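You operate a simulated robot arm through the tools that you are given. There is no shell and no other tool. Be economical: measure what you need, move in short steps, check, and stop when the job is done.

You are at the controls of a simulated two-armed robot. One attempt, no reset.

Task
Put the orange wheel on the top of the low stand. Then take the green housing from the top of the gear bench and put it on the shelf of the gear bench. Then take the green pot and leave it on the good shelf. Then put one of the tall brackets from the top of the fitting cart on the good shelf. Then put the hub wheel on the top of the fitting cart away on the top of the racks bench. Then take the bare cowl and leave it on the top of the delivery table. Then lift the green feed lid open. Do these in the order given. Set down upright: green housing, tall bracket, hub wheel.

Only the result counts: the job must be done as asked and must still hold three seconds after the hand-in. Knocking over, shifting, dropping, spilling or breaking anything else fails it. Lids that push on must go on centred and level and be pressed home; caps that screw on are set level and turned clockwise until they are tight.

Robot
Two 7-joint arms with two-finger parallel grippers on one trunk, on a base that drives. Base frame: it is fixed to the floor where the robot stands at the start and does not move with it; the origin is under the middle of the robot, x ahead of it, y to its left, z up; the surface under the hand at the start is at about z = 850. Lengths are in mm, angles in rad, forces in N, time in s.
The left shoulder is at the start at [70, 134, 1001], the right one opposite. With the tool pointing down near the work surface each hand reaches from about 100 to 640 mm from the robot's upright axis, wherever it stands, measured 20 degrees to its own side. Places, roughly: bare cowl (10x10x9 cm) [7400, -6300, 900]; good shelf [2600, -8600, 1000]; green feed lid [-9000, -4300, 800]; green housing (13x6x10 cm) [700, -100, 900]; green pot (6x6x5 cm) [4000, -6000, 900]; hub wheel [3750, -6500, 1000]; orange wheel (8x8x5 cm) [500, -100, 400]; shelf of the gear bench [600, 200, 400]; tall bracket (11x5x14 cm) [3700, -6900, 900]; top of the delivery table [7600, -8000, 700]; top of the low stand [2000, -3900, 300]; top of the racks bench [-10900, 2200, 800]. Payload 1.57 kg a hand.
The tool frame of a hand sits at the grasp point between the pads (the TCP): z along the fingers, y along the line on which they close. The tips reach 30 mm beyond it. The gripper opens to 80 mm. The fingers are 17 mm wide and 12 mm thick; the gripper's body (40 by 82 mm) begins 80 mm behind the TCP.
Orientation is that of the tool frame in the base frame, as [roll, pitch, yaw] about the fixed x, y, z axes, in that order (R = Rz(yaw) Ry(pitch) Rx(roll)). With the fingers straight down and closing along the base's y, the tool's x points along the base's -x, its y along +y and its z along -z.

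Tools
- The arms move only by the tool arm_command. It takes "left_motion", "right_motion" or both (then of equal length, played together; a hand with none holds still); each is a list of rows, each an object of numbers (a shift or turn left out is 0, a gripper value left out holds the last): "wx", "wy", "wz": the turn, a rotation vector about the tool's x, y, z in rad; "x", "y", "z": the shift along the tool's x, y, z in mm; "fingers": the closure, from 0 (fully open) to 1 (shut). In form: [{"wx": .., "wy": .., "wz": .., "x": .., "y": .., "z": .., "fingers": ..}, ...]. A call has 1 to 12 rows; each row shifts and turns the commanded pose from where the row before left it, along the tool's axes as they then stand. A row lasts 0.2 s, in which the tool goes at most 50 mm and 0.15 rad; a call with a longer step from one row to the next is refused whole, and so is a gripper value outside its range. A pose out of reach is approached as far as the arm can. The call stops where the force on the tool passes 40 N (or 10 N more than at its start, if that is more) or the arm is blocked; 0.2 s more then pass. The fingers move at their own pace (about 153 mm/s each) and stop on an object; they squeeze with about 28 N. The grip force told is the motor's: it shows also when the fingers shut on nothing. Time passes only in rows, and 0.2 s behind the last, so rows that do not move let the fingers close. It gives the time, the measured TCP pose, the force on the tool (base axes), the opening and the grip force at its end, in the units of the frame above (readings bear some noise), with the torque about the TCP (base axes, N m) and any sound that the robot's microphone picked up.
- Cameras (640 x 400 px; columns grow to the right, rows downward): "scene" is now at [143.8, -0.7, 1234.8]; the picture's right is [0.06, -1.00, 0.00], its down [-0.59, -0.04, -0.81] and it looks along [0.81, 0.05, -0.59] (base axes); focal length 214 px, centre (320, 200). "left" rides on the left gripper at [72, 7, -122] in its tool frame; the picture's right is [-0.09, 1.00, 0.00], its down [-0.84, -0.08, -0.54] and it looks along [-0.54, -0.05, 0.84] (tool axes); focal length 238 px, centre (320, 200). "right" rides on the right gripper at [72, -7, -122] in its tool frame; the picture's right is [0.09, 1.00, 0.00], its down [-0.84, 0.08, -0.54] and it looks along [-0.54, 0.05, 0.84] (tool axes); focal length 238 px, centre (320, 200). There is no depth. A picture from a camera that has moved, and an enlarged one, comes with that camera's place and axes in the base frame and with its lens. The place of the scene camera against the robot may be out by one fixed shift of up to 18 mm in any direction.
- snapshot(camera): a new picture of that camera. It takes no simulated time.
- raise_lower(by): slides the trunk up (or, below 0, down) by that many mm; the arms and the scene camera ride with it, the base frame stays. It gives what a move gives, with no picture.
- steer(legs): drives the robot by 1 to 6 legs, each [ahead, left, turn to the left] in mm, mm and rad, along the robot's own axes; the way and the turn of a leg run together, so that a leg with both is an arc; at most 1500 mm and 3.142 rad a leg. The arms and the cameras ride along, it lands a little off, and it stops where it bumps. It gives what a move gives.
- head_to(pan, tilt): turns the head with the scene camera to pan (to the left, within 1.501 rad either way) and tilt (down, from -0.506 to 1.204), counted from straight ahead of the robot. It gives what a move gives.
- close_up(camera, box): a new picture of the part [left, top, right, bottom] of that camera's present view, enlarged. It takes no simulated time.
- finish_job(): hands the job in; it is judged then, once.

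Go step by step. Nothing tells you exact positions but the pictures and the camera data: compare them with the known pose of the tool, close in by small moves and look again before you grip or let go. The budget is 196 turns and 184 pictures, counting those below and the enlarged ones. Unless the task says otherwise, let go and move clear before handing in.

The tools are called after "Call:" by a JSON object that holds its "fn" and its "kwargs". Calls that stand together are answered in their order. arm_command: Moves the arms, as the interface text tells. Its arguments: {"type":"object","properties":{"left_motion":{"type":"array"},"right_motion":{"type":"array"}},"required":[]} The other tools are called the same way: raise_lower (by) slides the trunk up or down; steer (legs) drives the base; head_to (pan, tilt) turns the head that bears the scene camera; snapshot (camera) takes a picture; close_up (camera, box) takes an enlarged picture of a part of a camera's view; finish_job () hands the job in.

At the start:

```text
clock: 0.0
left_eef_pos: [451.7, 181.1, 1130.5]
left_tcp_rot: [3.14, 0.0, -3.14]
left_ft_force: [0.1, -0.9, 0.3]
left_wrist_torque: [0.02, 0.02, -0.01]
left_gripper_width: 80.0
left_finger_force: 0.0
right_eef_pos: [409.8, -181.6, 1106.2]
right_tcp_rot: [-3.141, 0.001, -3.141]
right_ft_force: [0.0, 0.2, 0.0]
right_wrist_torque: [-0.02, -0.03, 0.04]
right_gripper_width: 80.0
right_finger_force: 0.0
trunk travel left (down, up): [-575.0, 365.0]
robot x, y, heading: [-2.0, 0.8, 0.002]
head pan, tilt: [0.061, 0.627]
```

scene: 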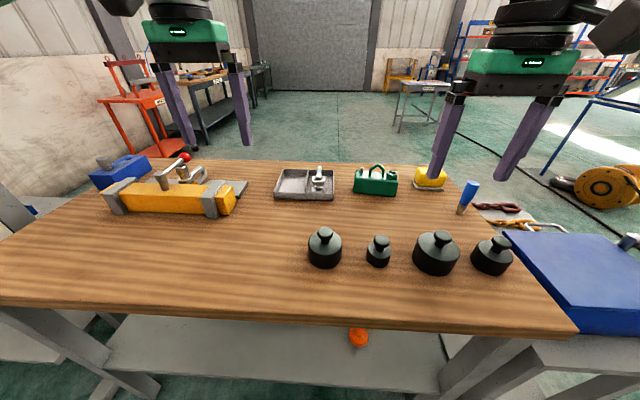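
right: 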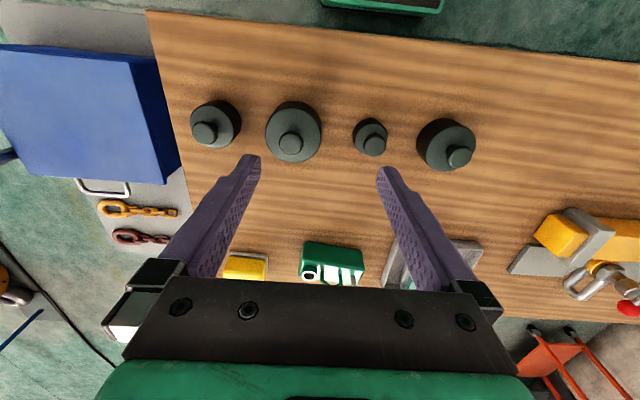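
left: 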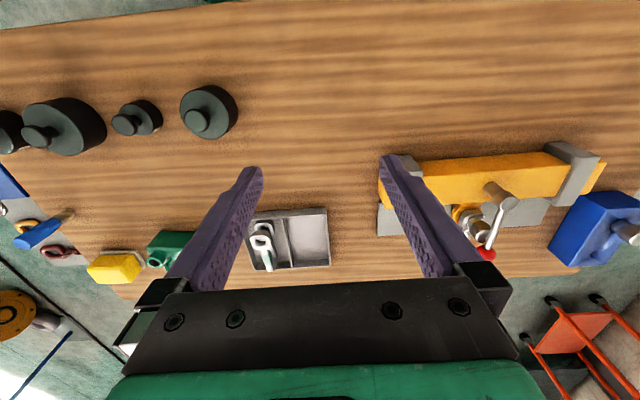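

The orange wheel shows under the bench top, on the shelf near (475, -115). I will back off so the arms clear the top, then lower the trunk to look under.

Call:
{"fn": "steer", "kwargs": {"legs": [[-500, 0, 0]]}}

Call:
{"fn": "raise_lower", "kwargs": {"by": -500}}

Call:
{"fn": "head_to", "kwargs": {"pan": 0, "tilt": 0.35}}

Call:
{"fn": "snapshot", "kwargs": {"camera": "scene"}}

```text
clock: 2.9
left_eef_pos: [-47.4, 182.8, 1130.9]
left_tcp_rot: [-3.142, 0.001, -3.134]
left_ft_force: [0.1, 0.5, -1.0]
left_wrist_torque: [-0.02, -0.03, -0.01]
left_gripper_width: 79.8
left_finger_force: 0.1
right_eef_pos: [-85.1, -182.3, 1105.3]
right_tcp_rot: [3.141, 0.0, -3.138]
right_ft_force: [0.4, 0.9, 0.0]
right_wrist_torque: [-0.01, 0.07, 0.0]
right_gripper_width: 80.1
right_finger_force: 0.0
trunk travel left (down, up): [-575.0, 365.0]
robot x, y, heading: [-497.4, -1.8, 0.005]
head pan, tilt: [0.061, 0.627]
```

```text
refused: -500 is not a number from -400 to 400
```

```text
clock: 3.7
left_eef_pos: [-47.6, 184.3, 1129.1]
left_tcp_rot: [-3.14, 0.0, -3.134]
left_ft_force: [0.8, -0.5, 0.0]
left_wrist_torque: [0.02, 0.04, -0.01]
left_gripper_width: 79.9
left_finger_force: 0.0
right_eef_pos: [-86.5, -181.7, 1104.4]
right_tcp_rot: [3.141, -0.002, -3.138]
right_ft_force: [0.4, -0.3, -0.4]
right_wrist_torque: [0.0, 0.01, 0.01]
right_gripper_width: 80.0
right_finger_force: 0.1
trunk travel left (down, up): [-575.0, 365.0]
robot x, y, heading: [-499.6, -1.9, 0.004]
head pan, tilt: [0.0, 0.351]
```

```text
180 pictures are left
camera scene: at [-348.4, -6.6, 1259.8], right [0.01, -1.0, 0.0], down [-0.34, 0.0, -0.94], along [0.94, 0.01, -0.34], focal length 214 px, centre (320, 200)
```

scene: 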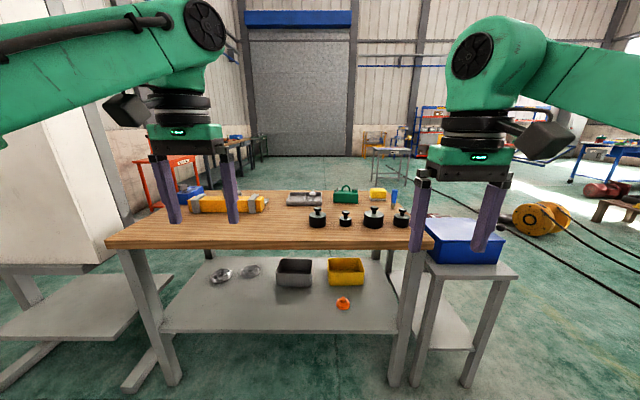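

The shelf holds the orange wheel at its front, with two bins behind it. I'll lower the trunk and look closer.

Call:
{"fn": "raise_lower", "kwargs": {"by": -400}}

Call:
{"fn": "close_up", "kwargs": {"camera": "scene", "box": [220, 180, 460, 330]}}

```text
clock: 7.5
left_eef_pos: [-46.9, 183.3, 731.1]
left_tcp_rot: [3.141, -0.001, -3.134]
left_ft_force: [-0.5, -0.5, -0.2]
left_wrist_torque: [-0.02, 0.02, 0.03]
left_gripper_width: 80.0
left_finger_force: 0.0
right_eef_pos: [-86.7, -182.0, 704.3]
right_tcp_rot: [3.14, 0.001, -3.137]
right_ft_force: [-0.6, -0.1, -0.5]
right_wrist_torque: [-0.01, 0.0, 0.0]
right_gripper_width: 80.6
right_finger_force: 0.1
trunk travel left (down, up): [-175.0, 765.0]
robot x, y, heading: [-496.1, -3.1, 0.001]
head pan, tilt: [0.0, 0.351]
```

```text
2.67 times, centred on (340, 255) of scene
camera zoom: at [-348.4, -6.6, 859.9], right [0.01, -1.0, 0.0], down [-0.34, 0.0, -0.94], along [0.94, 0.0, -0.34], focal length 572 px, centre (267, 53)
```

zoom: 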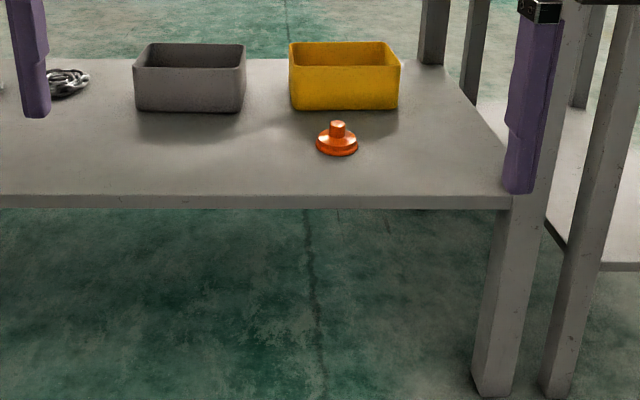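

The wheel sits about (508, -125) on the shelf, knob upward. I'll lower a bit more, tilt the right hand to 50° down-forward, and tuck the left hand back.

Call:
{"fn": "raise_lower", "kwargs": {"by": -90}}

Call:
{"fn": "arm_command", "kwargs": {"left_motion": [{"x": 40}, {"x": 40}, {"x": 40}, {"x": 40}, {"x": 40}, {}, {}], "right_motion": [{"wy": -0.14, "y": 15}, {"wy": -0.14, "y": 15}, {"wy": -0.14, "y": 15}, {"wy": -0.14, "y": 12}, {"wy": -0.14}, {}, {}]}}

Call:
{"fn": "snapshot", "kwargs": {"camera": "scene"}}

Call:
{"fn": "snapshot", "kwargs": {"camera": "right"}}

```text
clock: 8.8
left_eef_pos: [-46.8, 183.8, 640.4]
left_tcp_rot: [3.141, 0.0, -3.136]
left_ft_force: [0.5, 0.6, 0.0]
left_wrist_torque: [0.0, 0.01, -0.01]
left_gripper_width: 80.1
left_finger_force: 0.2
right_eef_pos: [-84.6, -182.1, 614.9]
right_tcp_rot: [-3.141, 0.0, -3.136]
right_ft_force: [0.3, -0.5, -0.8]
right_wrist_torque: [-0.02, 0.02, 0.01]
right_gripper_width: 79.8
right_finger_force: 0.1
trunk travel left (down, up): [-85.0, 855.0]
robot x, y, heading: [-496.2, -2.0, 0.008]
head pan, tilt: [0.0, 0.351]
```

```text
clock: 10.4
left_eef_pos: [-235.2, 168.7, 620.4]
left_tcp_rot: [-3.141, -0.001, -3.135]
left_ft_force: [-0.2, 0.2, -0.5]
left_wrist_torque: [-0.02, -0.05, 0.01]
left_gripper_width: 79.9
left_finger_force: 0.0
left hand out of reach, approached as far as the arm can: row 4, 5
right_eef_pos: [-84.9, -122.7, 613.9]
right_tcp_rot: [3.141, 0.703, -3.137]
right_ft_force: [-0.8, 0.8, 0.6]
right_wrist_torque: [-0.03, -0.01, -0.01]
right_gripper_width: 80.2
right_finger_force: 0.1
trunk travel left (down, up): [-85.0, 855.0]
robot x, y, heading: [-496.1, -2.2, 0.006]
head pan, tilt: [0.0, 0.351]
```

```text
178 pictures are left
camera scene: at [-348.4, -6.6, 769.8], right [0.01, -1.0, 0.0], down [-0.34, 0.0, -0.94], along [0.94, 0.0, -0.34], focal length 214 px, centre (320, 200)
```

scene: 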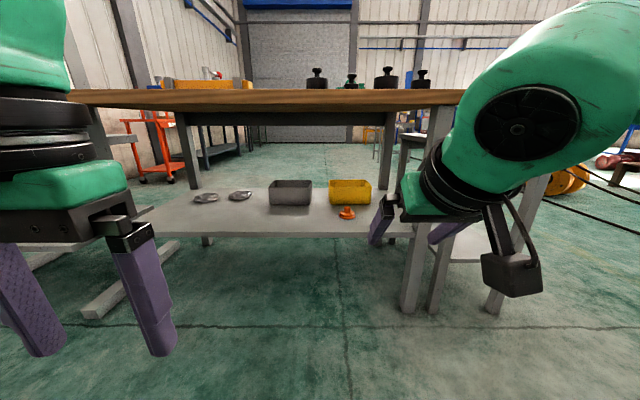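

```text
177 pictures are left
camera right: at [-219.7, -131.6, 662.9], right [-0.07, 1.0, -0.06], down [0.29, 0.08, 0.95], along [0.95, 0.05, -0.29], focal length 238 px, centre (320, 200)
```

right: 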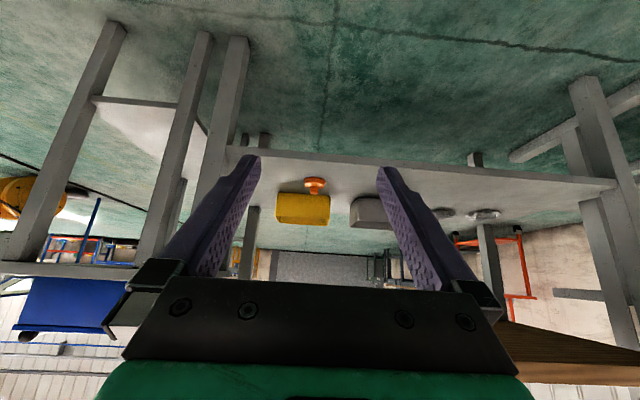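

The arm's elbow may rise to bench-top level, so I'll lower the trunk fully, stretch the right hand forward and low, and look at the arm.

Call:
{"fn": "raise_lower", "kwargs": {"by": -80}}

Call:
{"fn": "arm_command", "kwargs": {"right_motion": [{"x": -18, "z": 36}, {"x": -18, "z": 36}, {"x": -18, "z": 36}, {"x": -18, "z": 36}, {}, {}]}}

Call:
{"fn": "head_to", "kwargs": {"pan": -0.7, "tilt": 0.1}}

Call:
{"fn": "snapshot", "kwargs": {"camera": "scene"}}

```text
clock: 11.6
left_eef_pos: [-234.5, 168.7, 540.3]
left_tcp_rot: [-3.139, 0.001, -3.135]
left_ft_force: [1.1, -0.6, 0.0]
left_wrist_torque: [-0.01, 0.01, -0.02]
left_gripper_width: 80.2
left_finger_force: 0.1
right_eef_pos: [-85.4, -123.3, 534.7]
right_tcp_rot: [-3.14, 0.701, -3.139]
right_ft_force: [-0.1, -0.1, 0.1]
right_wrist_torque: [0.0, 0.0, 0.01]
right_gripper_width: 80.0
right_finger_force: 0.0
trunk travel left (down, up): [-5.0, 935.0]
robot x, y, heading: [-500.7, -5.6, 0.004]
head pan, tilt: [0.0, 0.351]
```

```text
clock: 13.0
left_eef_pos: [-234.5, 168.9, 540.2]
left_tcp_rot: [-3.14, 0.0, -3.136]
left_ft_force: [-0.2, -0.2, 0.4]
left_wrist_torque: [-0.03, -0.01, 0.03]
left_gripper_width: 80.3
left_finger_force: 0.1
right_eef_pos: [64.7, -120.8, 471.9]
right_tcp_rot: [3.141, 0.7, -3.136]
right_ft_force: [0.4, 0.0, 0.5]
right_wrist_torque: [0.02, -0.01, 0.0]
right_gripper_width: 80.1
right_finger_force: 0.0
trunk travel left (down, up): [-5.0, 935.0]
robot x, y, heading: [-494.4, -1.8, 0.007]
head pan, tilt: [0.0, 0.351]
```

```text
clock: 14.0
left_eef_pos: [-234.5, 169.7, 539.5]
left_tcp_rot: [-3.14, 0.0, -3.135]
left_ft_force: [0.3, 0.3, -0.1]
left_wrist_torque: [-0.04, -0.01, -0.02]
left_gripper_width: 80.0
left_finger_force: 0.0
right_eef_pos: [64.4, -121.1, 471.4]
right_tcp_rot: [-3.141, 0.7, -3.138]
right_ft_force: [0.3, -0.5, 0.2]
right_wrist_torque: [0.02, 0.01, 0.02]
right_gripper_width: 80.1
right_finger_force: 0.1
trunk travel left (down, up): [-5.0, 935.0]
robot x, y, heading: [-497.4, -1.9, 0.007]
head pan, tilt: [-0.7, 0.099]
```

```text
176 pictures are left
camera scene: at [-370.7, -65.9, 713.2], right [-0.64, -0.77, 0.0], down [-0.08, 0.06, -0.99], along [0.76, -0.64, -0.1], focal length 214 px, centre (320, 200)
```

scene: 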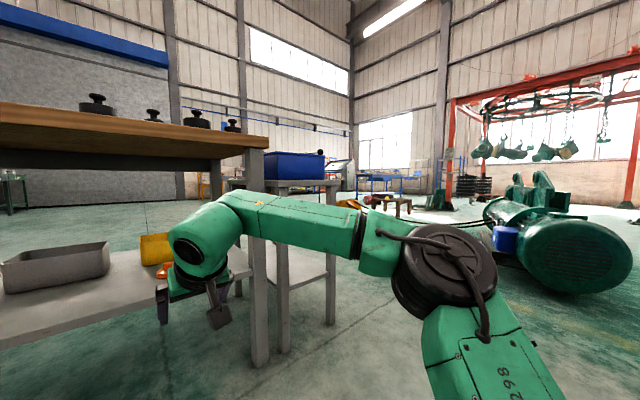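

The arm now stretches flat at z≈700, clear under the top. I'll drive ahead in part and check with the wrist camera.

Call:
{"fn": "steer", "kwargs": {"legs": [[300, 0, 0]]}}

Call:
{"fn": "snapshot", "kwargs": {"camera": "right"}}

Call:
{"fn": "snapshot", "kwargs": {"camera": "scene"}}

```text
clock: 16.1
left_eef_pos: [61.2, 170.9, 540.2]
left_tcp_rot: [-3.139, -0.001, -3.135]
left_ft_force: [0.6, 0.6, 0.5]
left_wrist_torque: [0.02, 0.02, 0.02]
left_gripper_width: 79.8
left_finger_force: 0.1
right_eef_pos: [360.7, -119.9, 471.7]
right_tcp_rot: [-3.14, 0.699, -3.138]
right_ft_force: [-0.1, -1.1, 0.1]
right_wrist_torque: [-0.01, 0.0, -0.02]
right_gripper_width: 80.0
right_finger_force: 0.2
trunk travel left (down, up): [-5.0, 935.0]
robot x, y, heading: [-199.0, -0.9, 0.004]
head pan, tilt: [-0.7, 0.099]
```

```text
175 pictures are left
camera right: at [226.3, -127.9, 520.3], right [-0.07, 1.0, -0.06], down [0.29, 0.08, 0.95], along [0.95, 0.05, -0.29], focal length 238 px, centre (320, 200)
```

right: 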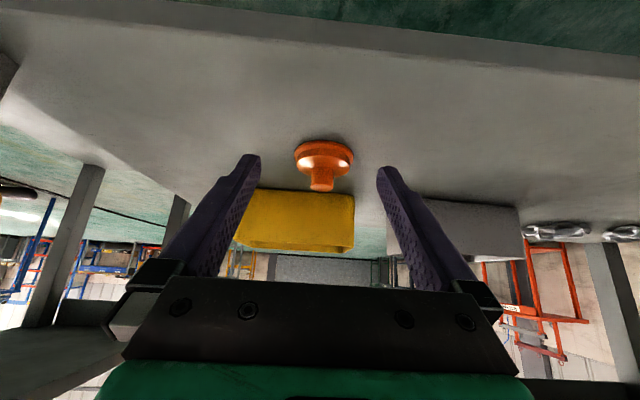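

```text
174 pictures are left
camera scene: at [-74.7, -64.4, 713.2], right [-0.64, -0.77, 0.0], down [-0.08, 0.06, -0.99], along [0.76, -0.64, -0.1], focal length 214 px, centre (320, 200)
```

scene: 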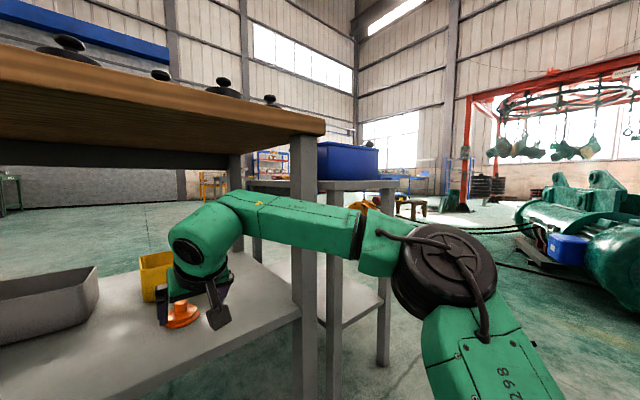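

The wheel reads about (488, -113), disc low and knob top near z 427. I'll zoom to judge the knob's height.

Call:
{"fn": "close_up", "kwargs": {"camera": "right", "box": [270, 120, 382, 190]}}

```text
5.71 times, centred on (326, 155) of right
camera zoom: at [226.3, -127.9, 520.3], right [-0.07, 1.0, -0.06], down [0.29, 0.08, 0.95], along [0.95, 0.05, -0.29], focal length 1362 px, centre (286, 457)
```

zoom: 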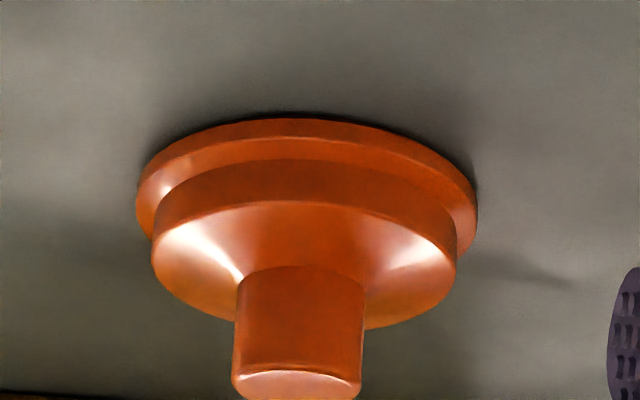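

Knob is about 29 mm wide and 23 mm long, and the wheel more likely sits at x≈508. I'll drive ahead 100 mm and remeasure.

Call:
{"fn": "steer", "kwargs": {"legs": [[100, 0, 0]]}}

Call:
{"fn": "snapshot", "kwargs": {"camera": "right"}}

```text
clock: 17.2
left_eef_pos: [163.9, 172.4, 539.9]
left_tcp_rot: [-3.141, 0.001, -3.134]
left_ft_force: [-0.1, 0.2, -0.9]
left_wrist_torque: [0.01, -0.04, 0.0]
left_gripper_width: 80.4
left_finger_force: 0.0
right_eef_pos: [463.2, -119.0, 472.1]
right_tcp_rot: [-3.14, 0.7, -3.136]
right_ft_force: [-0.4, 0.4, -0.6]
right_wrist_torque: [0.02, 0.0, 0.0]
right_gripper_width: 80.0
right_finger_force: 0.1
trunk travel left (down, up): [-5.0, 935.0]
robot x, y, heading: [-98.7, -3.0, 0.005]
head pan, tilt: [-0.7, 0.099]
```

```text
172 pictures are left
camera right: at [329.1, -127.1, 520.3], right [-0.07, 1.0, -0.06], down [0.29, 0.08, 0.95], along [0.95, 0.05, -0.29], focal length 238 px, centre (320, 200)
```

right: 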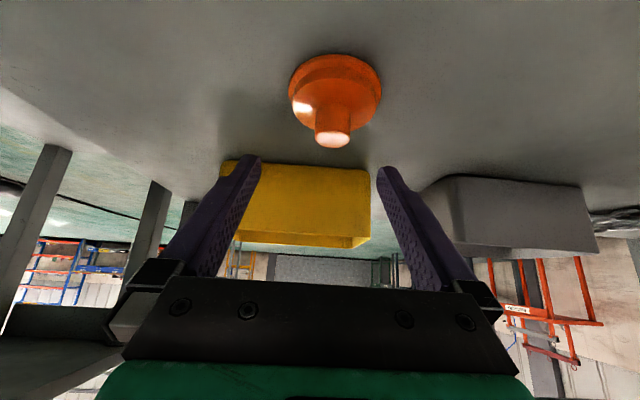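

Triangulating gives the knob at (481, -113), top z≈428. I'll move in to just short and look.

Call:
{"fn": "arm_command", "kwargs": {"right_motion": [{"x": 7, "y": 6, "z": 13}, {"x": 7, "z": 12}, {}, {}]}}

Call:
{"fn": "snapshot", "kwargs": {"camera": "right"}}

```text
clock: 18.2
left_eef_pos: [163.7, 172.8, 539.2]
left_tcp_rot: [-3.139, -0.001, -3.134]
left_ft_force: [0.0, -0.1, 0.6]
left_wrist_torque: [0.0, 0.03, 0.0]
left_gripper_width: 80.3
left_finger_force: 0.0
right_eef_pos: [470.7, -112.7, 444.1]
right_tcp_rot: [3.14, 0.701, -3.136]
right_ft_force: [-0.6, -0.5, 0.2]
right_wrist_torque: [0.03, -0.01, 0.01]
right_gripper_width: 80.3
right_finger_force: 0.0
trunk travel left (down, up): [-5.0, 935.0]
robot x, y, heading: [-99.8, -1.3, 0.004]
head pan, tilt: [-0.7, 0.099]
```

```text
171 pictures are left
camera right: at [335.6, -121.6, 492.0], right [-0.07, 1.0, -0.06], down [0.29, 0.08, 0.95], along [0.95, 0.05, -0.29], focal length 238 px, centre (320, 200)
```

right: 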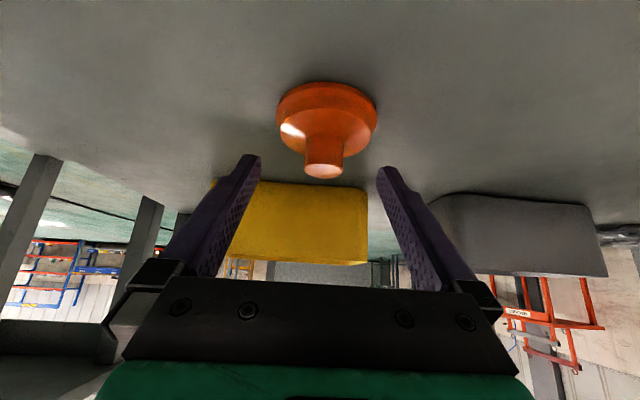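

Alignment is good; I go down 17 mm so the pads straddle the knob, then look before closing.

Call:
{"fn": "arm_command", "kwargs": {"right_motion": [{"x": 6, "z": 7}, {"x": 5, "z": 7}, {}]}}

Call:
{"fn": "snapshot", "kwargs": {"camera": "right"}}

```text
clock: 19.0
left_eef_pos: [165.3, 171.5, 540.6]
left_tcp_rot: [-3.14, -0.001, -3.136]
left_ft_force: [0.1, 0.1, 0.2]
left_wrist_torque: [0.0, -0.01, -0.01]
left_gripper_width: 80.0
left_finger_force: 0.1
right_eef_pos: [469.4, -115.3, 425.8]
right_tcp_rot: [-3.141, 0.702, -3.137]
right_ft_force: [-0.7, -1.1, -0.2]
right_wrist_torque: [0.03, 0.02, 0.01]
right_gripper_width: 80.0
right_finger_force: 0.1
trunk travel left (down, up): [-5.0, 935.0]
robot x, y, heading: [-99.8, -0.5, 0.008]
head pan, tilt: [-0.7, 0.099]
```

```text
170 pictures are left
camera right: at [335.0, -122.5, 474.3], right [-0.07, 1.0, -0.06], down [0.29, 0.08, 0.95], along [0.95, 0.05, -0.29], focal length 238 px, centre (320, 200)
```

right: 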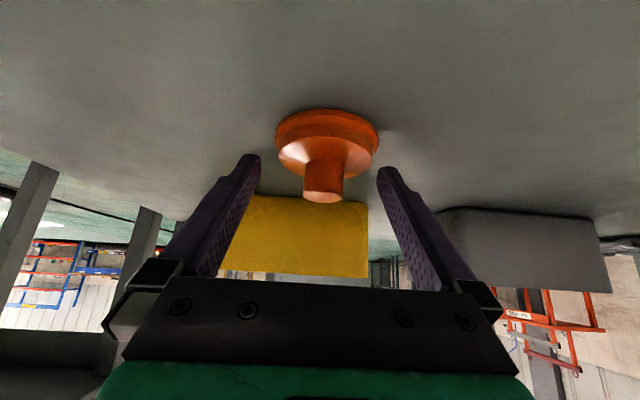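

The knob lies between the pads. Closing, then lifting slightly.

Call:
{"fn": "arm_command", "kwargs": {"right_motion": [{"z": 4, "x": -3}, {"fingers": 1}, {"fingers": 1}, {"fingers": 1}]}}

Call:
{"fn": "arm_command", "kwargs": {"right_motion": [{"x": -10, "z": -12}, {"x": -10, "z": -12}, {"x": -10, "z": -12}, {}]}}

Call:
{"fn": "snapshot", "kwargs": {"camera": "right"}}

```text
clock: 20.0
left_eef_pos: [164.0, 171.8, 539.7]
left_tcp_rot: [-3.139, -0.001, -3.135]
left_ft_force: [0.2, 0.7, 0.2]
left_wrist_torque: [-0.01, -0.03, 0.0]
left_gripper_width: 79.8
left_finger_force: 0.1
right_eef_pos: [473.2, -113.0, 425.4]
right_tcp_rot: [3.139, 0.699, -3.136]
right_ft_force: [-0.6, 2.5, -0.1]
right_wrist_torque: [0.1, 0.09, -0.02]
right_gripper_width: 61.9
right_finger_force: 28.4
trunk travel left (down, up): [-5.0, 935.0]
robot x, y, heading: [-104.0, 1.3, 0.009]
head pan, tilt: [-0.7, 0.099]
```

```text
clock: 21.0
left_eef_pos: [165.3, 171.5, 541.0]
left_tcp_rot: [-3.14, -0.002, -3.134]
left_ft_force: [0.7, -0.7, 0.0]
left_wrist_torque: [0.0, 0.02, 0.04]
left_gripper_width: 80.0
left_finger_force: 0.0
right_eef_pos: [475.5, -113.7, 470.7]
right_tcp_rot: [-3.141, 0.701, -3.138]
right_ft_force: [-0.9, 0.2, -6.2]
right_wrist_torque: [0.01, 0.03, 0.02]
right_gripper_width: 60.4
right_finger_force: 27.9
trunk travel left (down, up): [-5.0, 935.0]
robot x, y, heading: [-97.8, 0.1, 0.006]
head pan, tilt: [-0.7, 0.099]
```

```text
169 pictures are left
camera right: at [340.5, -122.7, 519.6], right [-0.07, 1.0, -0.06], down [0.29, 0.08, 0.95], along [0.95, 0.05, -0.3], focal length 238 px, centre (320, 200)
```

right: 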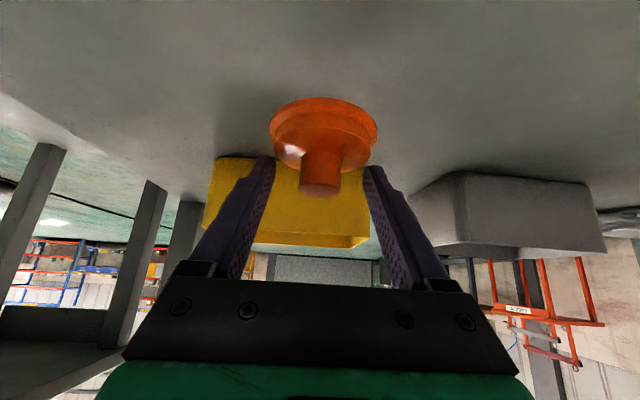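

The pads caught only the upper cone (60 mm opening), which could slip. I'll set it back, and regrip lower, on the disc.

Call:
{"fn": "arm_command", "kwargs": {"right_motion": [{"x": 10, "z": 12}, {"x": 10, "z": 12}, {"x": 9, "z": 10}, {}, {"fingers": 0}, {"fingers": 0}, {}]}}

Call:
{"fn": "snapshot", "kwargs": {"camera": "right"}}

```text
clock: 22.6
left_eef_pos: [164.0, 171.3, 539.9]
left_tcp_rot: [-3.14, -0.001, -3.135]
left_ft_force: [-0.2, 0.2, 0.3]
left_wrist_torque: [-0.04, 0.02, 0.01]
left_gripper_width: 79.9
left_finger_force: 0.1
right_eef_pos: [476.0, -112.6, 425.2]
right_tcp_rot: [3.141, 0.701, -3.134]
right_ft_force: [0.9, -0.5, 0.0]
right_wrist_torque: [0.0, -0.01, 0.03]
right_gripper_width: 80.0
right_finger_force: 0.2
trunk travel left (down, up): [-5.0, 935.0]
robot x, y, heading: [-96.2, 2.7, 0.004]
head pan, tilt: [-0.7, 0.099]
```

```text
168 pictures are left
camera right: at [341.3, -120.9, 474.7], right [-0.07, 1.0, -0.06], down [0.29, 0.08, 0.95], along [0.95, 0.05, -0.29], focal length 238 px, centre (320, 200)
```

right: 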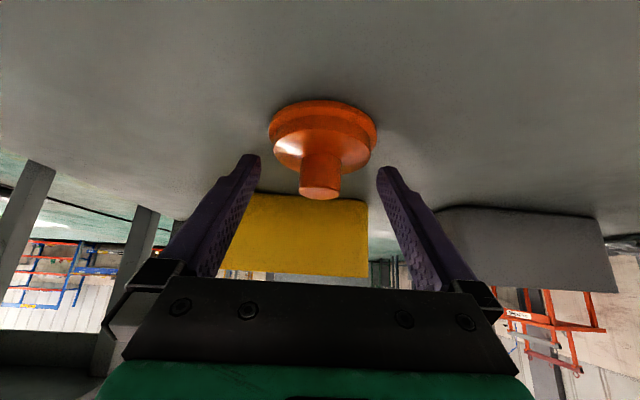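

Now lowering so the tips flank the disc (about 70 mm wide), then closing.

Call:
{"fn": "arm_command", "kwargs": {"right_motion": [{"x": 6, "y": -1, "z": 3}, {"x": 6, "z": 3}, {"x": 5, "z": 2}, {}]}}

Call:
{"fn": "snapshot", "kwargs": {"camera": "right"}}

```text
clock: 23.6
left_eef_pos: [163.0, 171.0, 541.1]
left_tcp_rot: [-3.141, 0.001, -3.136]
left_ft_force: [-0.2, -0.5, -1.0]
left_wrist_torque: [-0.02, 0.0, 0.03]
left_gripper_width: 80.1
left_finger_force: 0.0
right_eef_pos: [468.7, -113.4, 413.9]
right_tcp_rot: [-3.141, 0.706, -3.136]
right_ft_force: [10.0, -1.6, 13.2]
right_wrist_torque: [-0.6, -0.46, 0.35]
right_gripper_width: 79.9
right_finger_force: 0.1
trunk travel left (down, up): [-5.0, 935.0]
robot x, y, heading: [-94.9, 1.3, 0.006]
head pan, tilt: [-0.7, 0.099]
```

```text
167 pictures are left
camera right: at [333.1, -121.5, 460.8], right [-0.08, 1.0, -0.06], down [0.28, 0.08, 0.96], along [0.96, 0.05, -0.29], focal length 238 px, centre (320, 200)
```

right: 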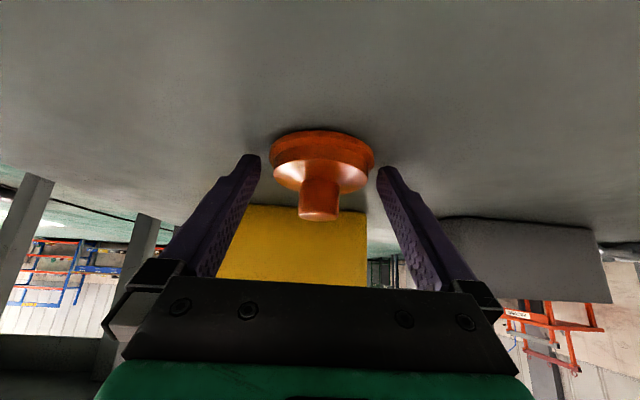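

A fingertip touches the shelf or flange. I'll rise 3 mm and close around the disc.

Call:
{"fn": "arm_command", "kwargs": {"right_motion": [{"x": -6, "z": -4}, {"fingers": 1}, {"fingers": 1}, {"fingers": 1}, {"fingers": 1}]}}

Call:
{"fn": "snapshot", "kwargs": {"camera": "right"}}

```text
clock: 24.8
left_eef_pos: [163.6, 172.0, 540.6]
left_tcp_rot: [-3.139, 0.0, -3.134]
left_ft_force: [-1.2, 0.3, 0.5]
left_wrist_torque: [0.0, 0.03, -0.01]
left_gripper_width: 79.9
left_finger_force: 0.0
right_eef_pos: [469.7, -113.4, 416.7]
right_tcp_rot: [-3.141, 0.697, -3.139]
right_ft_force: [0.0, -0.9, -6.4]
right_wrist_torque: [0.01, 0.03, -0.03]
right_gripper_width: 68.6
right_finger_force: 27.7
trunk travel left (down, up): [-5.0, 935.0]
robot x, y, heading: [-98.0, -0.3, 0.005]
head pan, tilt: [-0.7, 0.099]
```

```text
166 pictures are left
camera right: at [334.9, -122.2, 465.3], right [-0.07, 1.0, -0.06], down [0.29, 0.08, 0.95], along [0.95, 0.05, -0.3], focal length 238 px, centre (320, 200)
```

right: 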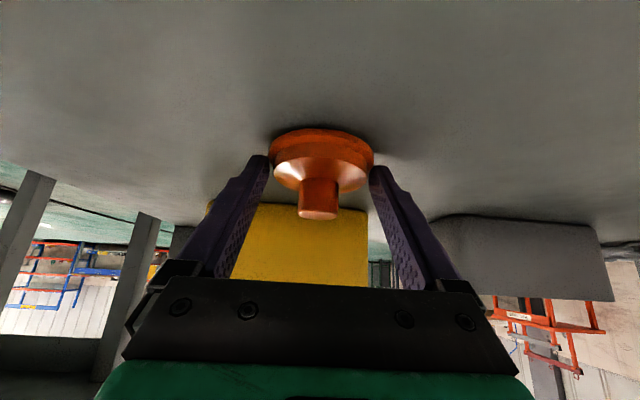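

Now gripping the disc at 68.6 mm and carrying its weight. I'll lift 40 mm and check.

Call:
{"fn": "arm_command", "kwargs": {"right_motion": [{"x": -7, "z": -8}, {"x": -7, "z": -8}, {"x": -7, "z": -8}, {"x": -7, "z": -8}, {}, {}]}}

Call:
{"fn": "snapshot", "kwargs": {"camera": "right"}}

```text
clock: 26.2
left_eef_pos: [164.7, 171.1, 540.3]
left_tcp_rot: [-3.14, -0.001, -3.134]
left_ft_force: [-0.5, 0.2, -0.2]
left_wrist_torque: [0.02, -0.03, 0.01]
left_gripper_width: 80.2
left_finger_force: 0.0
right_eef_pos: [468.8, -115.4, 460.5]
right_tcp_rot: [3.142, 0.701, -3.138]
right_ft_force: [-0.7, 0.2, -5.5]
right_wrist_torque: [0.01, 0.1, -0.02]
right_gripper_width: 68.6
right_finger_force: 28.0
trunk travel left (down, up): [-5.0, 935.0]
robot x, y, heading: [-98.2, 1.0, 0.01]
head pan, tilt: [-0.7, 0.099]
```

```text
165 pictures are left
camera right: at [335.4, -123.8, 508.4], right [-0.07, 1.0, -0.06], down [0.29, 0.08, 0.95], along [0.95, 0.05, -0.3], focal length 238 px, centre (320, 200)
```

right: 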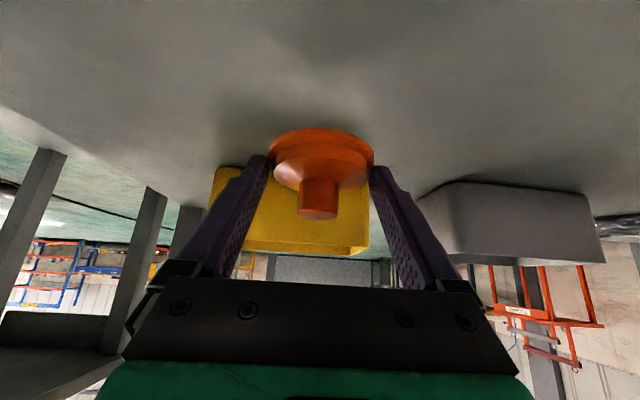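

Held firmly. Back off from the bench and look around for a route to the low stand (2000, -3900).

Call:
{"fn": "steer", "kwargs": {"legs": [[-500, 0, 0]]}}

Call:
{"fn": "raise_lower", "kwargs": {"by": 300}}

Call:
{"fn": "head_to", "kwargs": {"pan": -1.2, "tilt": 0.2}}

Call:
{"fn": "snapshot", "kwargs": {"camera": "scene"}}

```text
clock: 29.1
left_eef_pos: [-334.5, 168.5, 541.0]
left_tcp_rot: [-3.14, -0.002, -3.118]
left_ft_force: [0.2, 1.4, 0.7]
left_wrist_torque: [-0.03, -0.03, 0.04]
left_gripper_width: 79.8
left_finger_force: 0.1
right_eef_pos: [-24.7, -113.6, 460.0]
right_tcp_rot: [-3.141, 0.697, -3.121]
right_ft_force: [0.0, -0.4, -6.0]
right_wrist_torque: [0.01, 0.07, -0.03]
right_gripper_width: 68.6
right_finger_force: 28.5
trunk travel left (down, up): [-5.0, 935.0]
robot x, y, heading: [-597.8, -4.5, 0.025]
head pan, tilt: [-0.7, 0.099]
```

```text
clock: 32.1
left_eef_pos: [-333.3, 168.8, 841.0]
left_tcp_rot: [-3.139, -0.001, -3.119]
left_ft_force: [-0.4, 0.1, -0.2]
left_wrist_torque: [0.0, 0.0, 0.0]
left_gripper_width: 80.2
left_finger_force: 0.0
right_eef_pos: [-24.0, -113.0, 758.7]
right_tcp_rot: [3.141, 0.698, -3.121]
right_ft_force: [-0.4, -0.3, -6.2]
right_wrist_torque: [-0.01, 0.09, -0.02]
right_gripper_width: 68.7
right_finger_force: 28.1
trunk travel left (down, up): [-305.0, 635.0]
robot x, y, heading: [-592.7, -4.9, 0.024]
head pan, tilt: [-0.7, 0.099]
```

```text
clock: 33.1
left_eef_pos: [-333.6, 168.6, 841.0]
left_tcp_rot: [-3.141, -0.002, -3.118]
left_ft_force: [0.2, -0.7, -0.5]
left_wrist_torque: [-0.03, -0.03, 0.01]
left_gripper_width: 80.2
left_finger_force: 0.0
right_eef_pos: [-23.9, -112.5, 758.9]
right_tcp_rot: [3.14, 0.7, -3.121]
right_ft_force: [-0.3, -0.9, -5.2]
right_wrist_torque: [0.02, 0.08, 0.0]
right_gripper_width: 68.7
right_finger_force: 27.6
trunk travel left (down, up): [-305.0, 635.0]
robot x, y, heading: [-597.0, -4.2, 0.021]
head pan, tilt: [-1.201, 0.201]
```

```text
164 pictures are left
camera scene: at [-502.0, -97.2, 1003.8], right [-0.92, -0.38, 0.0], down [-0.08, 0.18, -0.98], along [0.38, -0.91, -0.2], focal length 214 px, centre (320, 200)
```

scene: 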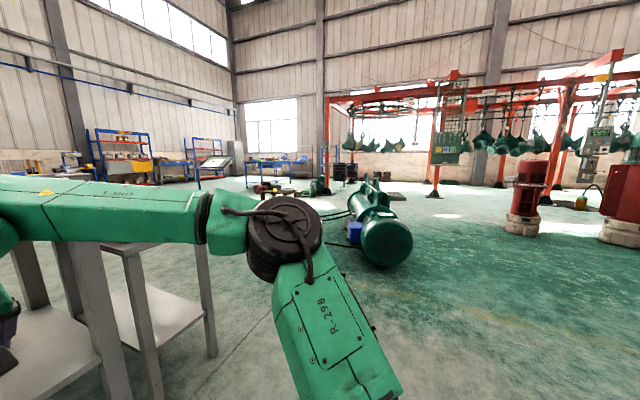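

The arms are clear of the bench. I'll strafe right, turn toward the stand, and look for a path between the pump and the yellow machine.

Call:
{"fn": "steer", "kwargs": {"legs": [[0, -1000, 0], [0, 0, -0.9]]}}

Call:
{"fn": "head_to", "kwargs": {"pan": 0, "tilt": 0.25}}

Call:
{"fn": "snapshot", "kwargs": {"camera": "scene"}}

```text
clock: 40.7
left_eef_pos: [-267.6, -1128.7, 840.2]
left_tcp_rot: [-3.141, -0.001, 2.286]
left_ft_force: [0.0, -0.5, -0.7]
left_wrist_torque: [0.05, 0.0, 0.02]
left_gripper_width: 80.0
left_finger_force: 0.0
right_eef_pos: [-288.4, -1547.6, 759.8]
right_tcp_rot: [3.14, 0.7, 2.282]
right_ft_force: [-0.1, -1.1, -4.9]
right_wrist_torque: [0.05, 0.03, 0.02]
right_gripper_width: 68.3
right_finger_force: 28.1
trunk travel left (down, up): [-305.0, 635.0]
robot x, y, heading: [-570.3, -1041.4, -0.858]
head pan, tilt: [-1.201, 0.201]
```

```text
clock: 42.1
left_eef_pos: [-267.3, -1128.2, 840.1]
left_tcp_rot: [-3.139, -0.001, 2.287]
left_ft_force: [0.2, 0.6, -0.2]
left_wrist_torque: [-0.02, 0.01, 0.0]
left_gripper_width: 80.0
left_finger_force: 0.1
right_eef_pos: [-287.6, -1547.7, 759.1]
right_tcp_rot: [-3.141, 0.699, 2.283]
right_ft_force: [-0.2, -0.6, -6.0]
right_wrist_torque: [0.06, 0.03, -0.04]
right_gripper_width: 68.1
right_finger_force: 28.1
trunk travel left (down, up): [-305.0, 635.0]
robot x, y, heading: [-570.7, -1040.3, -0.855]
head pan, tilt: [0.0, 0.25]
```

```text
163 pictures are left
camera scene: at [-468.0, -1155.0, 999.2], right [-0.76, -0.65, 0.0], down [-0.16, 0.19, -0.97], along [0.63, -0.73, -0.25], focal length 214 px, centre (320, 200)
```

scene: 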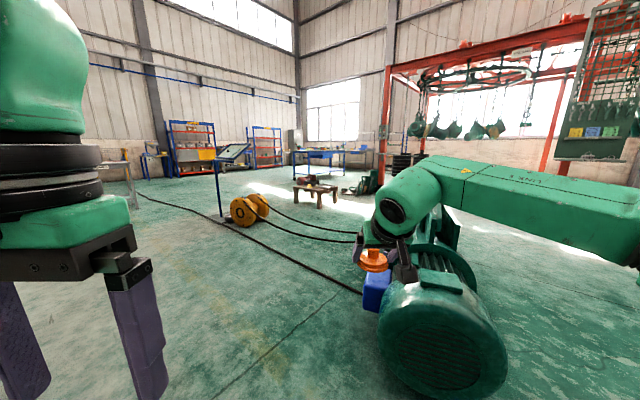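

The brown low stand is ahead at about (2000, -3900), the pump to the right, the yellow reel at (2000, -2580). I'll go east of the pump and then south.

Call:
{"fn": "steer", "kwargs": {"legs": [[0, 0, 0.552], [1500, 0, 0], [0, 0, -0.928], [600, 0, 0]]}}

Call:
{"fn": "snapshot", "kwargs": {"camera": "scene"}}

```text
clock: 56.2
left_eef_pos: [1240.4, -2268.5, 839.5]
left_tcp_rot: [-3.139, -0.001, 1.902]
left_ft_force: [-0.5, -0.1, -0.9]
left_wrist_torque: [0.04, 0.04, -0.03]
left_gripper_width: 80.0
left_finger_force: 0.0
right_eef_pos: [1065.8, -2648.2, 759.0]
right_tcp_rot: [3.141, 0.697, 1.897]
right_ft_force: [0.5, 0.5, -6.1]
right_wrist_torque: [0.05, 0.03, 0.02]
right_gripper_width: 67.6
right_finger_force: 28.0
trunk travel left (down, up): [-305.0, 635.0]
robot x, y, heading: [994.1, -2074.9, -1.251]
head pan, tilt: [0.0, 0.25]
```

```text
162 pictures are left
camera scene: at [1048.4, -2215.2, 999.1], right [-0.95, -0.32, 0.0], down [-0.08, 0.24, -0.97], along [0.31, -0.92, -0.25], focal length 214 px, centre (320, 200)
```

scene: 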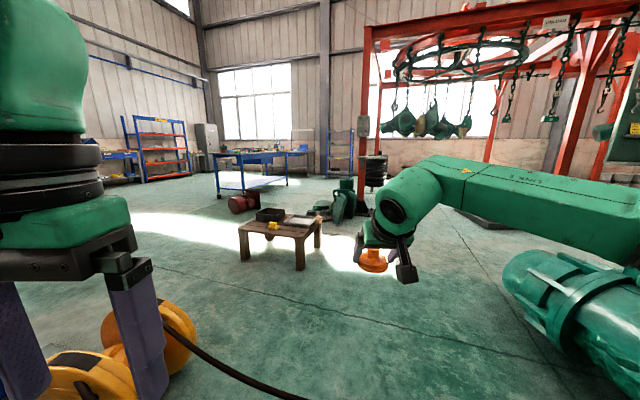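

The low stand spans about x 1660–2260, y -4160 to -3600, with a few things on it. Zooming to find a free spot and checking the grip.

Call:
{"fn": "close_up", "kwargs": {"camera": "scene", "box": [220, 180, 348, 260]}}

Call:
{"fn": "snapshot", "kwargs": {"camera": "right"}}

```text
5.00 times, centred on (284, 220) of scene
camera zoom: at [1048.4, -2215.2, 999.1], right [-0.95, -0.32, 0.0], down [-0.08, 0.24, -0.97], along [0.31, -0.92, -0.25], focal length 1072 px, centre (500, 100)
```

zoom: 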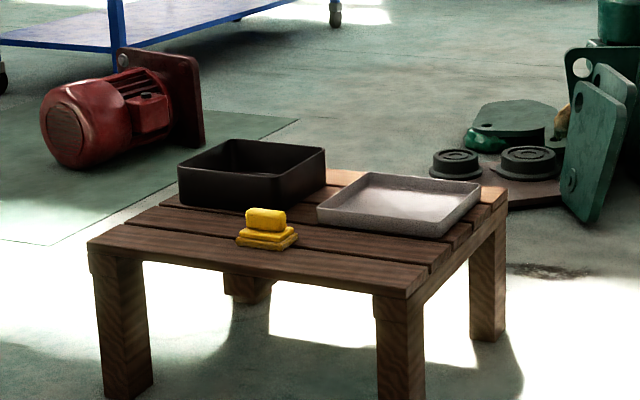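

```text
160 pictures are left
camera right: at [1015.8, -2525.5, 808.1], right [0.92, 0.39, -0.06], down [0.17, -0.25, 0.95], along [0.35, -0.89, -0.3], focal length 238 px, centre (320, 200)
```

right: 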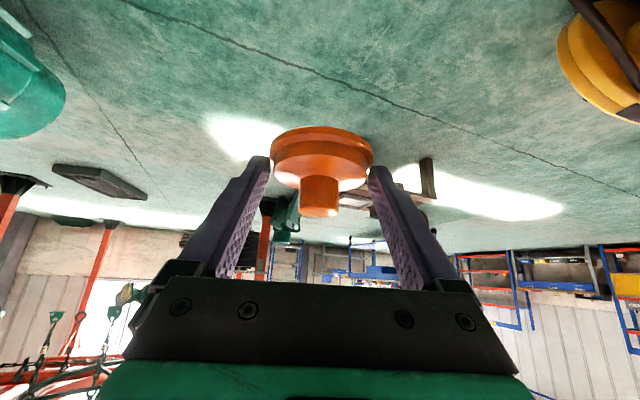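

I'll put it at about (1780, -3700), approaching from the north-west corner with heading -0.7 to keep off the reel.

Call:
{"fn": "steer", "kwargs": {"legs": [[0, 0, 0.022], [1100, 0, 0], [0, 0, 0.529]]}}

Call:
{"fn": "head_to", "kwargs": {"pan": 0, "tilt": 0.6}}

Call:
{"fn": "snapshot", "kwargs": {"camera": "scene"}}

```text
clock: 58.6
left_eef_pos: [1286.8, -2427.6, 840.1]
left_tcp_rot: [-3.139, -0.002, 1.826]
left_ft_force: [-0.8, -0.2, 0.6]
left_wrist_torque: [-0.03, -0.02, 0.0]
left_gripper_width: 79.8
left_finger_force: 0.1
right_eef_pos: [1083.4, -2793.9, 757.1]
right_tcp_rot: [-3.141, 0.695, 1.822]
right_ft_force: [0.3, 0.1, -5.2]
right_wrist_torque: [0.11, 0.04, 0.0]
right_gripper_width: 67.4
right_finger_force: 27.6
trunk travel left (down, up): [-305.0, 635.0]
robot x, y, heading: [1060.6, -2214.3, -1.315]
head pan, tilt: [0.0, 0.25]
stopped in leg 2: the robot was blocked; the commanded pose is now the measured one
```

```text
clock: 59.5
left_eef_pos: [1286.9, -2427.7, 839.6]
left_tcp_rot: [-3.14, -0.002, 1.826]
left_ft_force: [0.1, -0.6, 0.0]
left_wrist_torque: [0.01, -0.01, -0.01]
left_gripper_width: 80.0
left_finger_force: 0.0
right_eef_pos: [1082.2, -2793.9, 758.2]
right_tcp_rot: [-3.141, 0.695, 1.823]
right_ft_force: [-0.1, 1.0, -5.8]
right_wrist_torque: [0.08, 0.04, 0.0]
right_gripper_width: 67.4
right_finger_force: 28.2
trunk travel left (down, up): [-305.0, 635.0]
robot x, y, heading: [1059.7, -2212.7, -1.317]
head pan, tilt: [0.0, 0.6]
```

```text
159 pictures are left
camera scene: at [1097.3, -2354.4, 967.0], right [-0.97, -0.25, 0.0], down [-0.14, 0.55, -0.82], along [0.21, -0.8, -0.57], focal length 214 px, centre (320, 200)
```

scene: 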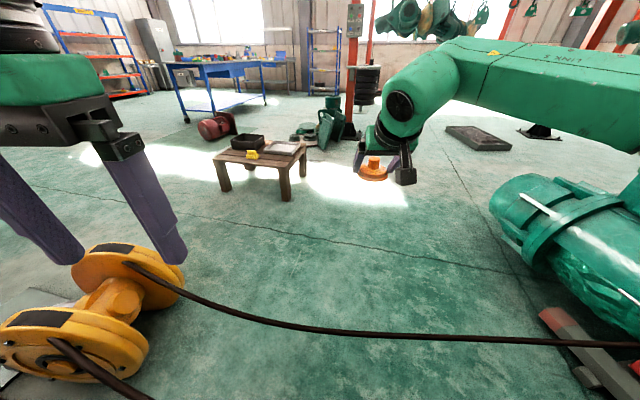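

Something blocked the base low on the right. I'll look down around the base.

Call:
{"fn": "head_to", "kwargs": {"pan": -0.9, "tilt": 0.95}}

Call:
{"fn": "snapshot", "kwargs": {"camera": "scene"}}

Call:
{"fn": "head_to", "kwargs": {"pan": 0, "tilt": 1.2}}

Call:
{"fn": "snapshot", "kwargs": {"camera": "scene"}}

```text
clock: 60.7
left_eef_pos: [1286.9, -2427.1, 841.1]
left_tcp_rot: [-3.14, -0.002, 1.828]
left_ft_force: [0.2, 0.6, -0.1]
left_wrist_torque: [-0.02, 0.04, 0.02]
left_gripper_width: 79.8
left_finger_force: 0.0
right_eef_pos: [1082.3, -2793.8, 757.8]
right_tcp_rot: [3.14, 0.696, 1.823]
right_ft_force: [-1.0, 0.1, -4.7]
right_wrist_torque: [0.07, 0.03, 0.02]
right_gripper_width: 67.2
right_finger_force: 28.3
trunk travel left (down, up): [-305.0, 635.0]
robot x, y, heading: [1055.7, -2213.2, -1.315]
head pan, tilt: [-0.901, 0.949]
```

```text
158 pictures are left
camera scene: at [1031.3, -2326.9, 938.6], right [-0.8, 0.6, 0.0], down [0.49, 0.65, -0.58], along [-0.35, -0.46, -0.81], focal length 214 px, centre (320, 200)
```

scene: 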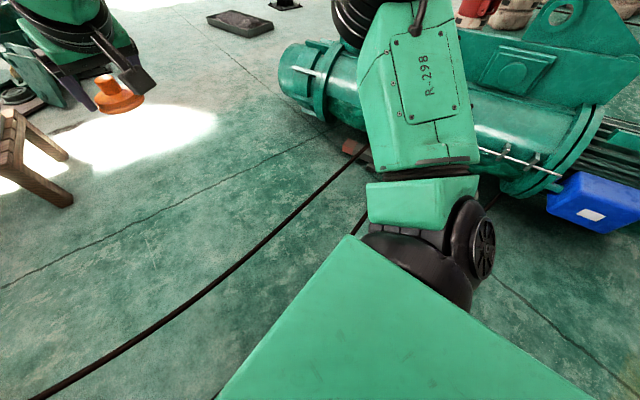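

```text
clock: 61.9
left_eef_pos: [1286.5, -2427.4, 839.5]
left_tcp_rot: [-3.14, -0.003, 1.827]
left_ft_force: [0.0, 0.3, -0.6]
left_wrist_torque: [0.01, -0.05, -0.04]
left_gripper_width: 80.4
left_finger_force: 0.1
right_eef_pos: [1083.1, -2793.8, 758.7]
right_tcp_rot: [-3.141, 0.697, 1.822]
right_ft_force: [-0.2, -1.2, -5.6]
right_wrist_torque: [0.05, -0.01, 0.0]
right_gripper_width: 67.4
right_finger_force: 28.2
trunk travel left (down, up): [-305.0, 635.0]
robot x, y, heading: [1061.5, -2213.4, -1.319]
head pan, tilt: [0.0, 1.201]
```

```text
157 pictures are left
camera scene: at [1089.1, -2323.0, 922.4], right [-0.97, -0.25, 0.0], down [-0.23, 0.9, -0.36], along [0.09, -0.35, -0.93], focal length 214 px, centre (320, 200)
```

scene: 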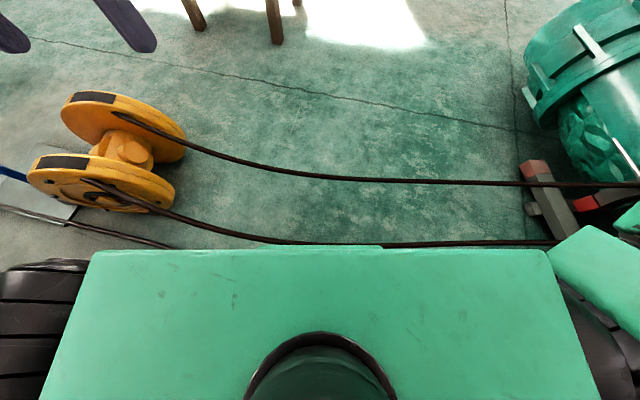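

A taut cable between reel and pump, plus a longer one, bars the way at floor level. I'll retrace my path and go around the west end of the pump.

Call:
{"fn": "steer", "kwargs": {"legs": [[-640, 0, 0], [0, 0, 1.016], [-1500, 0, 0], [-550, 0, 0], [0, 0, -1.2]]}}

Call:
{"fn": "head_to", "kwargs": {"pan": 0, "tilt": 0.35}}

Call:
{"fn": "snapshot", "kwargs": {"camera": "scene"}}

```text
clock: 80.7
left_eef_pos: [-883.4, -1274.4, 839.2]
left_tcp_rot: [-3.141, 0.0, 1.642]
left_ft_force: [-0.2, -0.6, -0.3]
left_wrist_torque: [0.02, -0.02, 0.01]
left_gripper_width: 80.1
left_finger_force: 0.0
right_eef_pos: [-1153.4, -1596.7, 759.4]
right_tcp_rot: [-3.141, 0.696, 1.636]
right_ft_force: [0.4, -0.5, -5.0]
right_wrist_torque: [0.06, -0.01, 0.01]
right_gripper_width: 66.7
right_finger_force: 28.4
trunk travel left (down, up): [-305.0, 635.0]
robot x, y, heading: [-1069.7, -1018.8, -1.504]
head pan, tilt: [0.0, 1.201]
```

```text
clock: 81.9
left_eef_pos: [-884.2, -1276.0, 839.6]
left_tcp_rot: [-3.139, -0.002, 1.641]
left_ft_force: [-0.2, 0.3, -0.7]
left_wrist_torque: [0.04, 0.01, 0.0]
left_gripper_width: 79.9
left_finger_force: 0.1
right_eef_pos: [-1152.0, -1596.0, 758.1]
right_tcp_rot: [3.141, 0.696, 1.635]
right_ft_force: [0.8, -0.3, -5.6]
right_wrist_torque: [0.04, 0.0, 0.0]
right_gripper_width: 66.4
right_finger_force: 27.5
trunk travel left (down, up): [-305.0, 635.0]
robot x, y, heading: [-1072.3, -1022.9, -1.504]
head pan, tilt: [0.0, 0.351]
```

```text
156 pictures are left
camera scene: at [-1055.4, -1171.7, 989.6], right [-1.0, -0.07, 0.0], down [-0.02, 0.34, -0.94], along [0.06, -0.94, -0.35], focal length 214 px, centre (320, 200)
```

scene: 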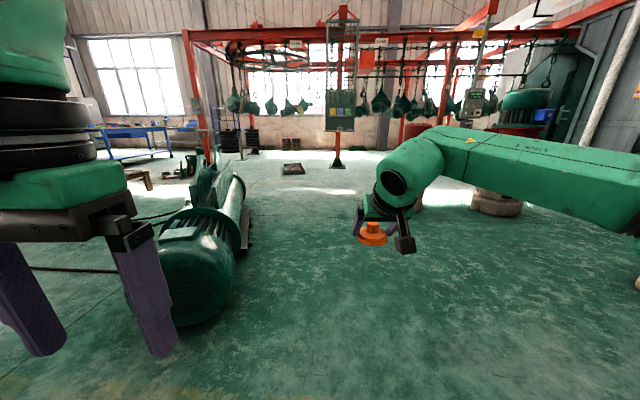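

Path south is clear west of the pump. Drive south to y≈-3900, then face east and look.

Call:
{"fn": "steer", "kwargs": {"legs": [[1450, 0, 0], [1450, 0, 0], [0, 0, 1.5]]}}

Call:
{"fn": "snapshot", "kwargs": {"camera": "scene"}}

Call:
{"fn": "snapshot", "kwargs": {"camera": "right"}}

```text
clock: 99.6
left_eef_pos: [-557.3, -3782.2, 840.2]
left_tcp_rot: [-3.139, -0.002, 3.13]
left_ft_force: [0.6, 0.8, 0.3]
left_wrist_torque: [-0.01, 0.0, 0.04]
left_gripper_width: 79.9
left_finger_force: 0.1
right_eef_pos: [-258.6, -4075.9, 757.7]
right_tcp_rot: [3.142, 0.696, 3.126]
right_ft_force: [-1.4, 0.1, -5.6]
right_wrist_torque: [-0.02, 0.06, 0.0]
right_gripper_width: 65.5
right_finger_force: 28.1
trunk travel left (down, up): [-305.0, 635.0]
robot x, y, heading: [-825.6, -3950.8, -0.008]
head pan, tilt: [0.0, 0.351]
```

```text
155 pictures are left
camera scene: at [-674.1, -3955.8, 989.7], right [-0.01, -1.0, 0.0], down [-0.34, 0.0, -0.94], along [0.94, -0.01, -0.34], focal length 214 px, centre (320, 200)
```

scene: 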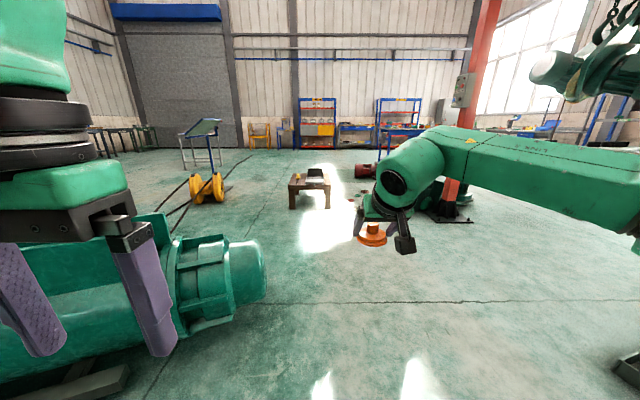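

```text
154 pictures are left
camera right: at [-391.8, -4081.0, 807.5], right [-0.06, 1.0, -0.06], down [0.3, 0.07, 0.95], along [0.95, 0.03, -0.3], focal length 238 px, centre (320, 200)
```

right: 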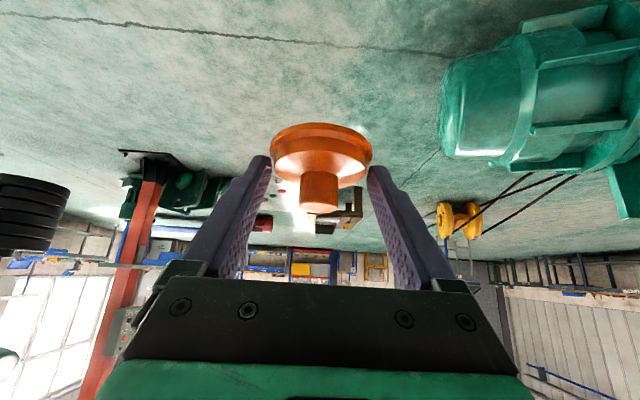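

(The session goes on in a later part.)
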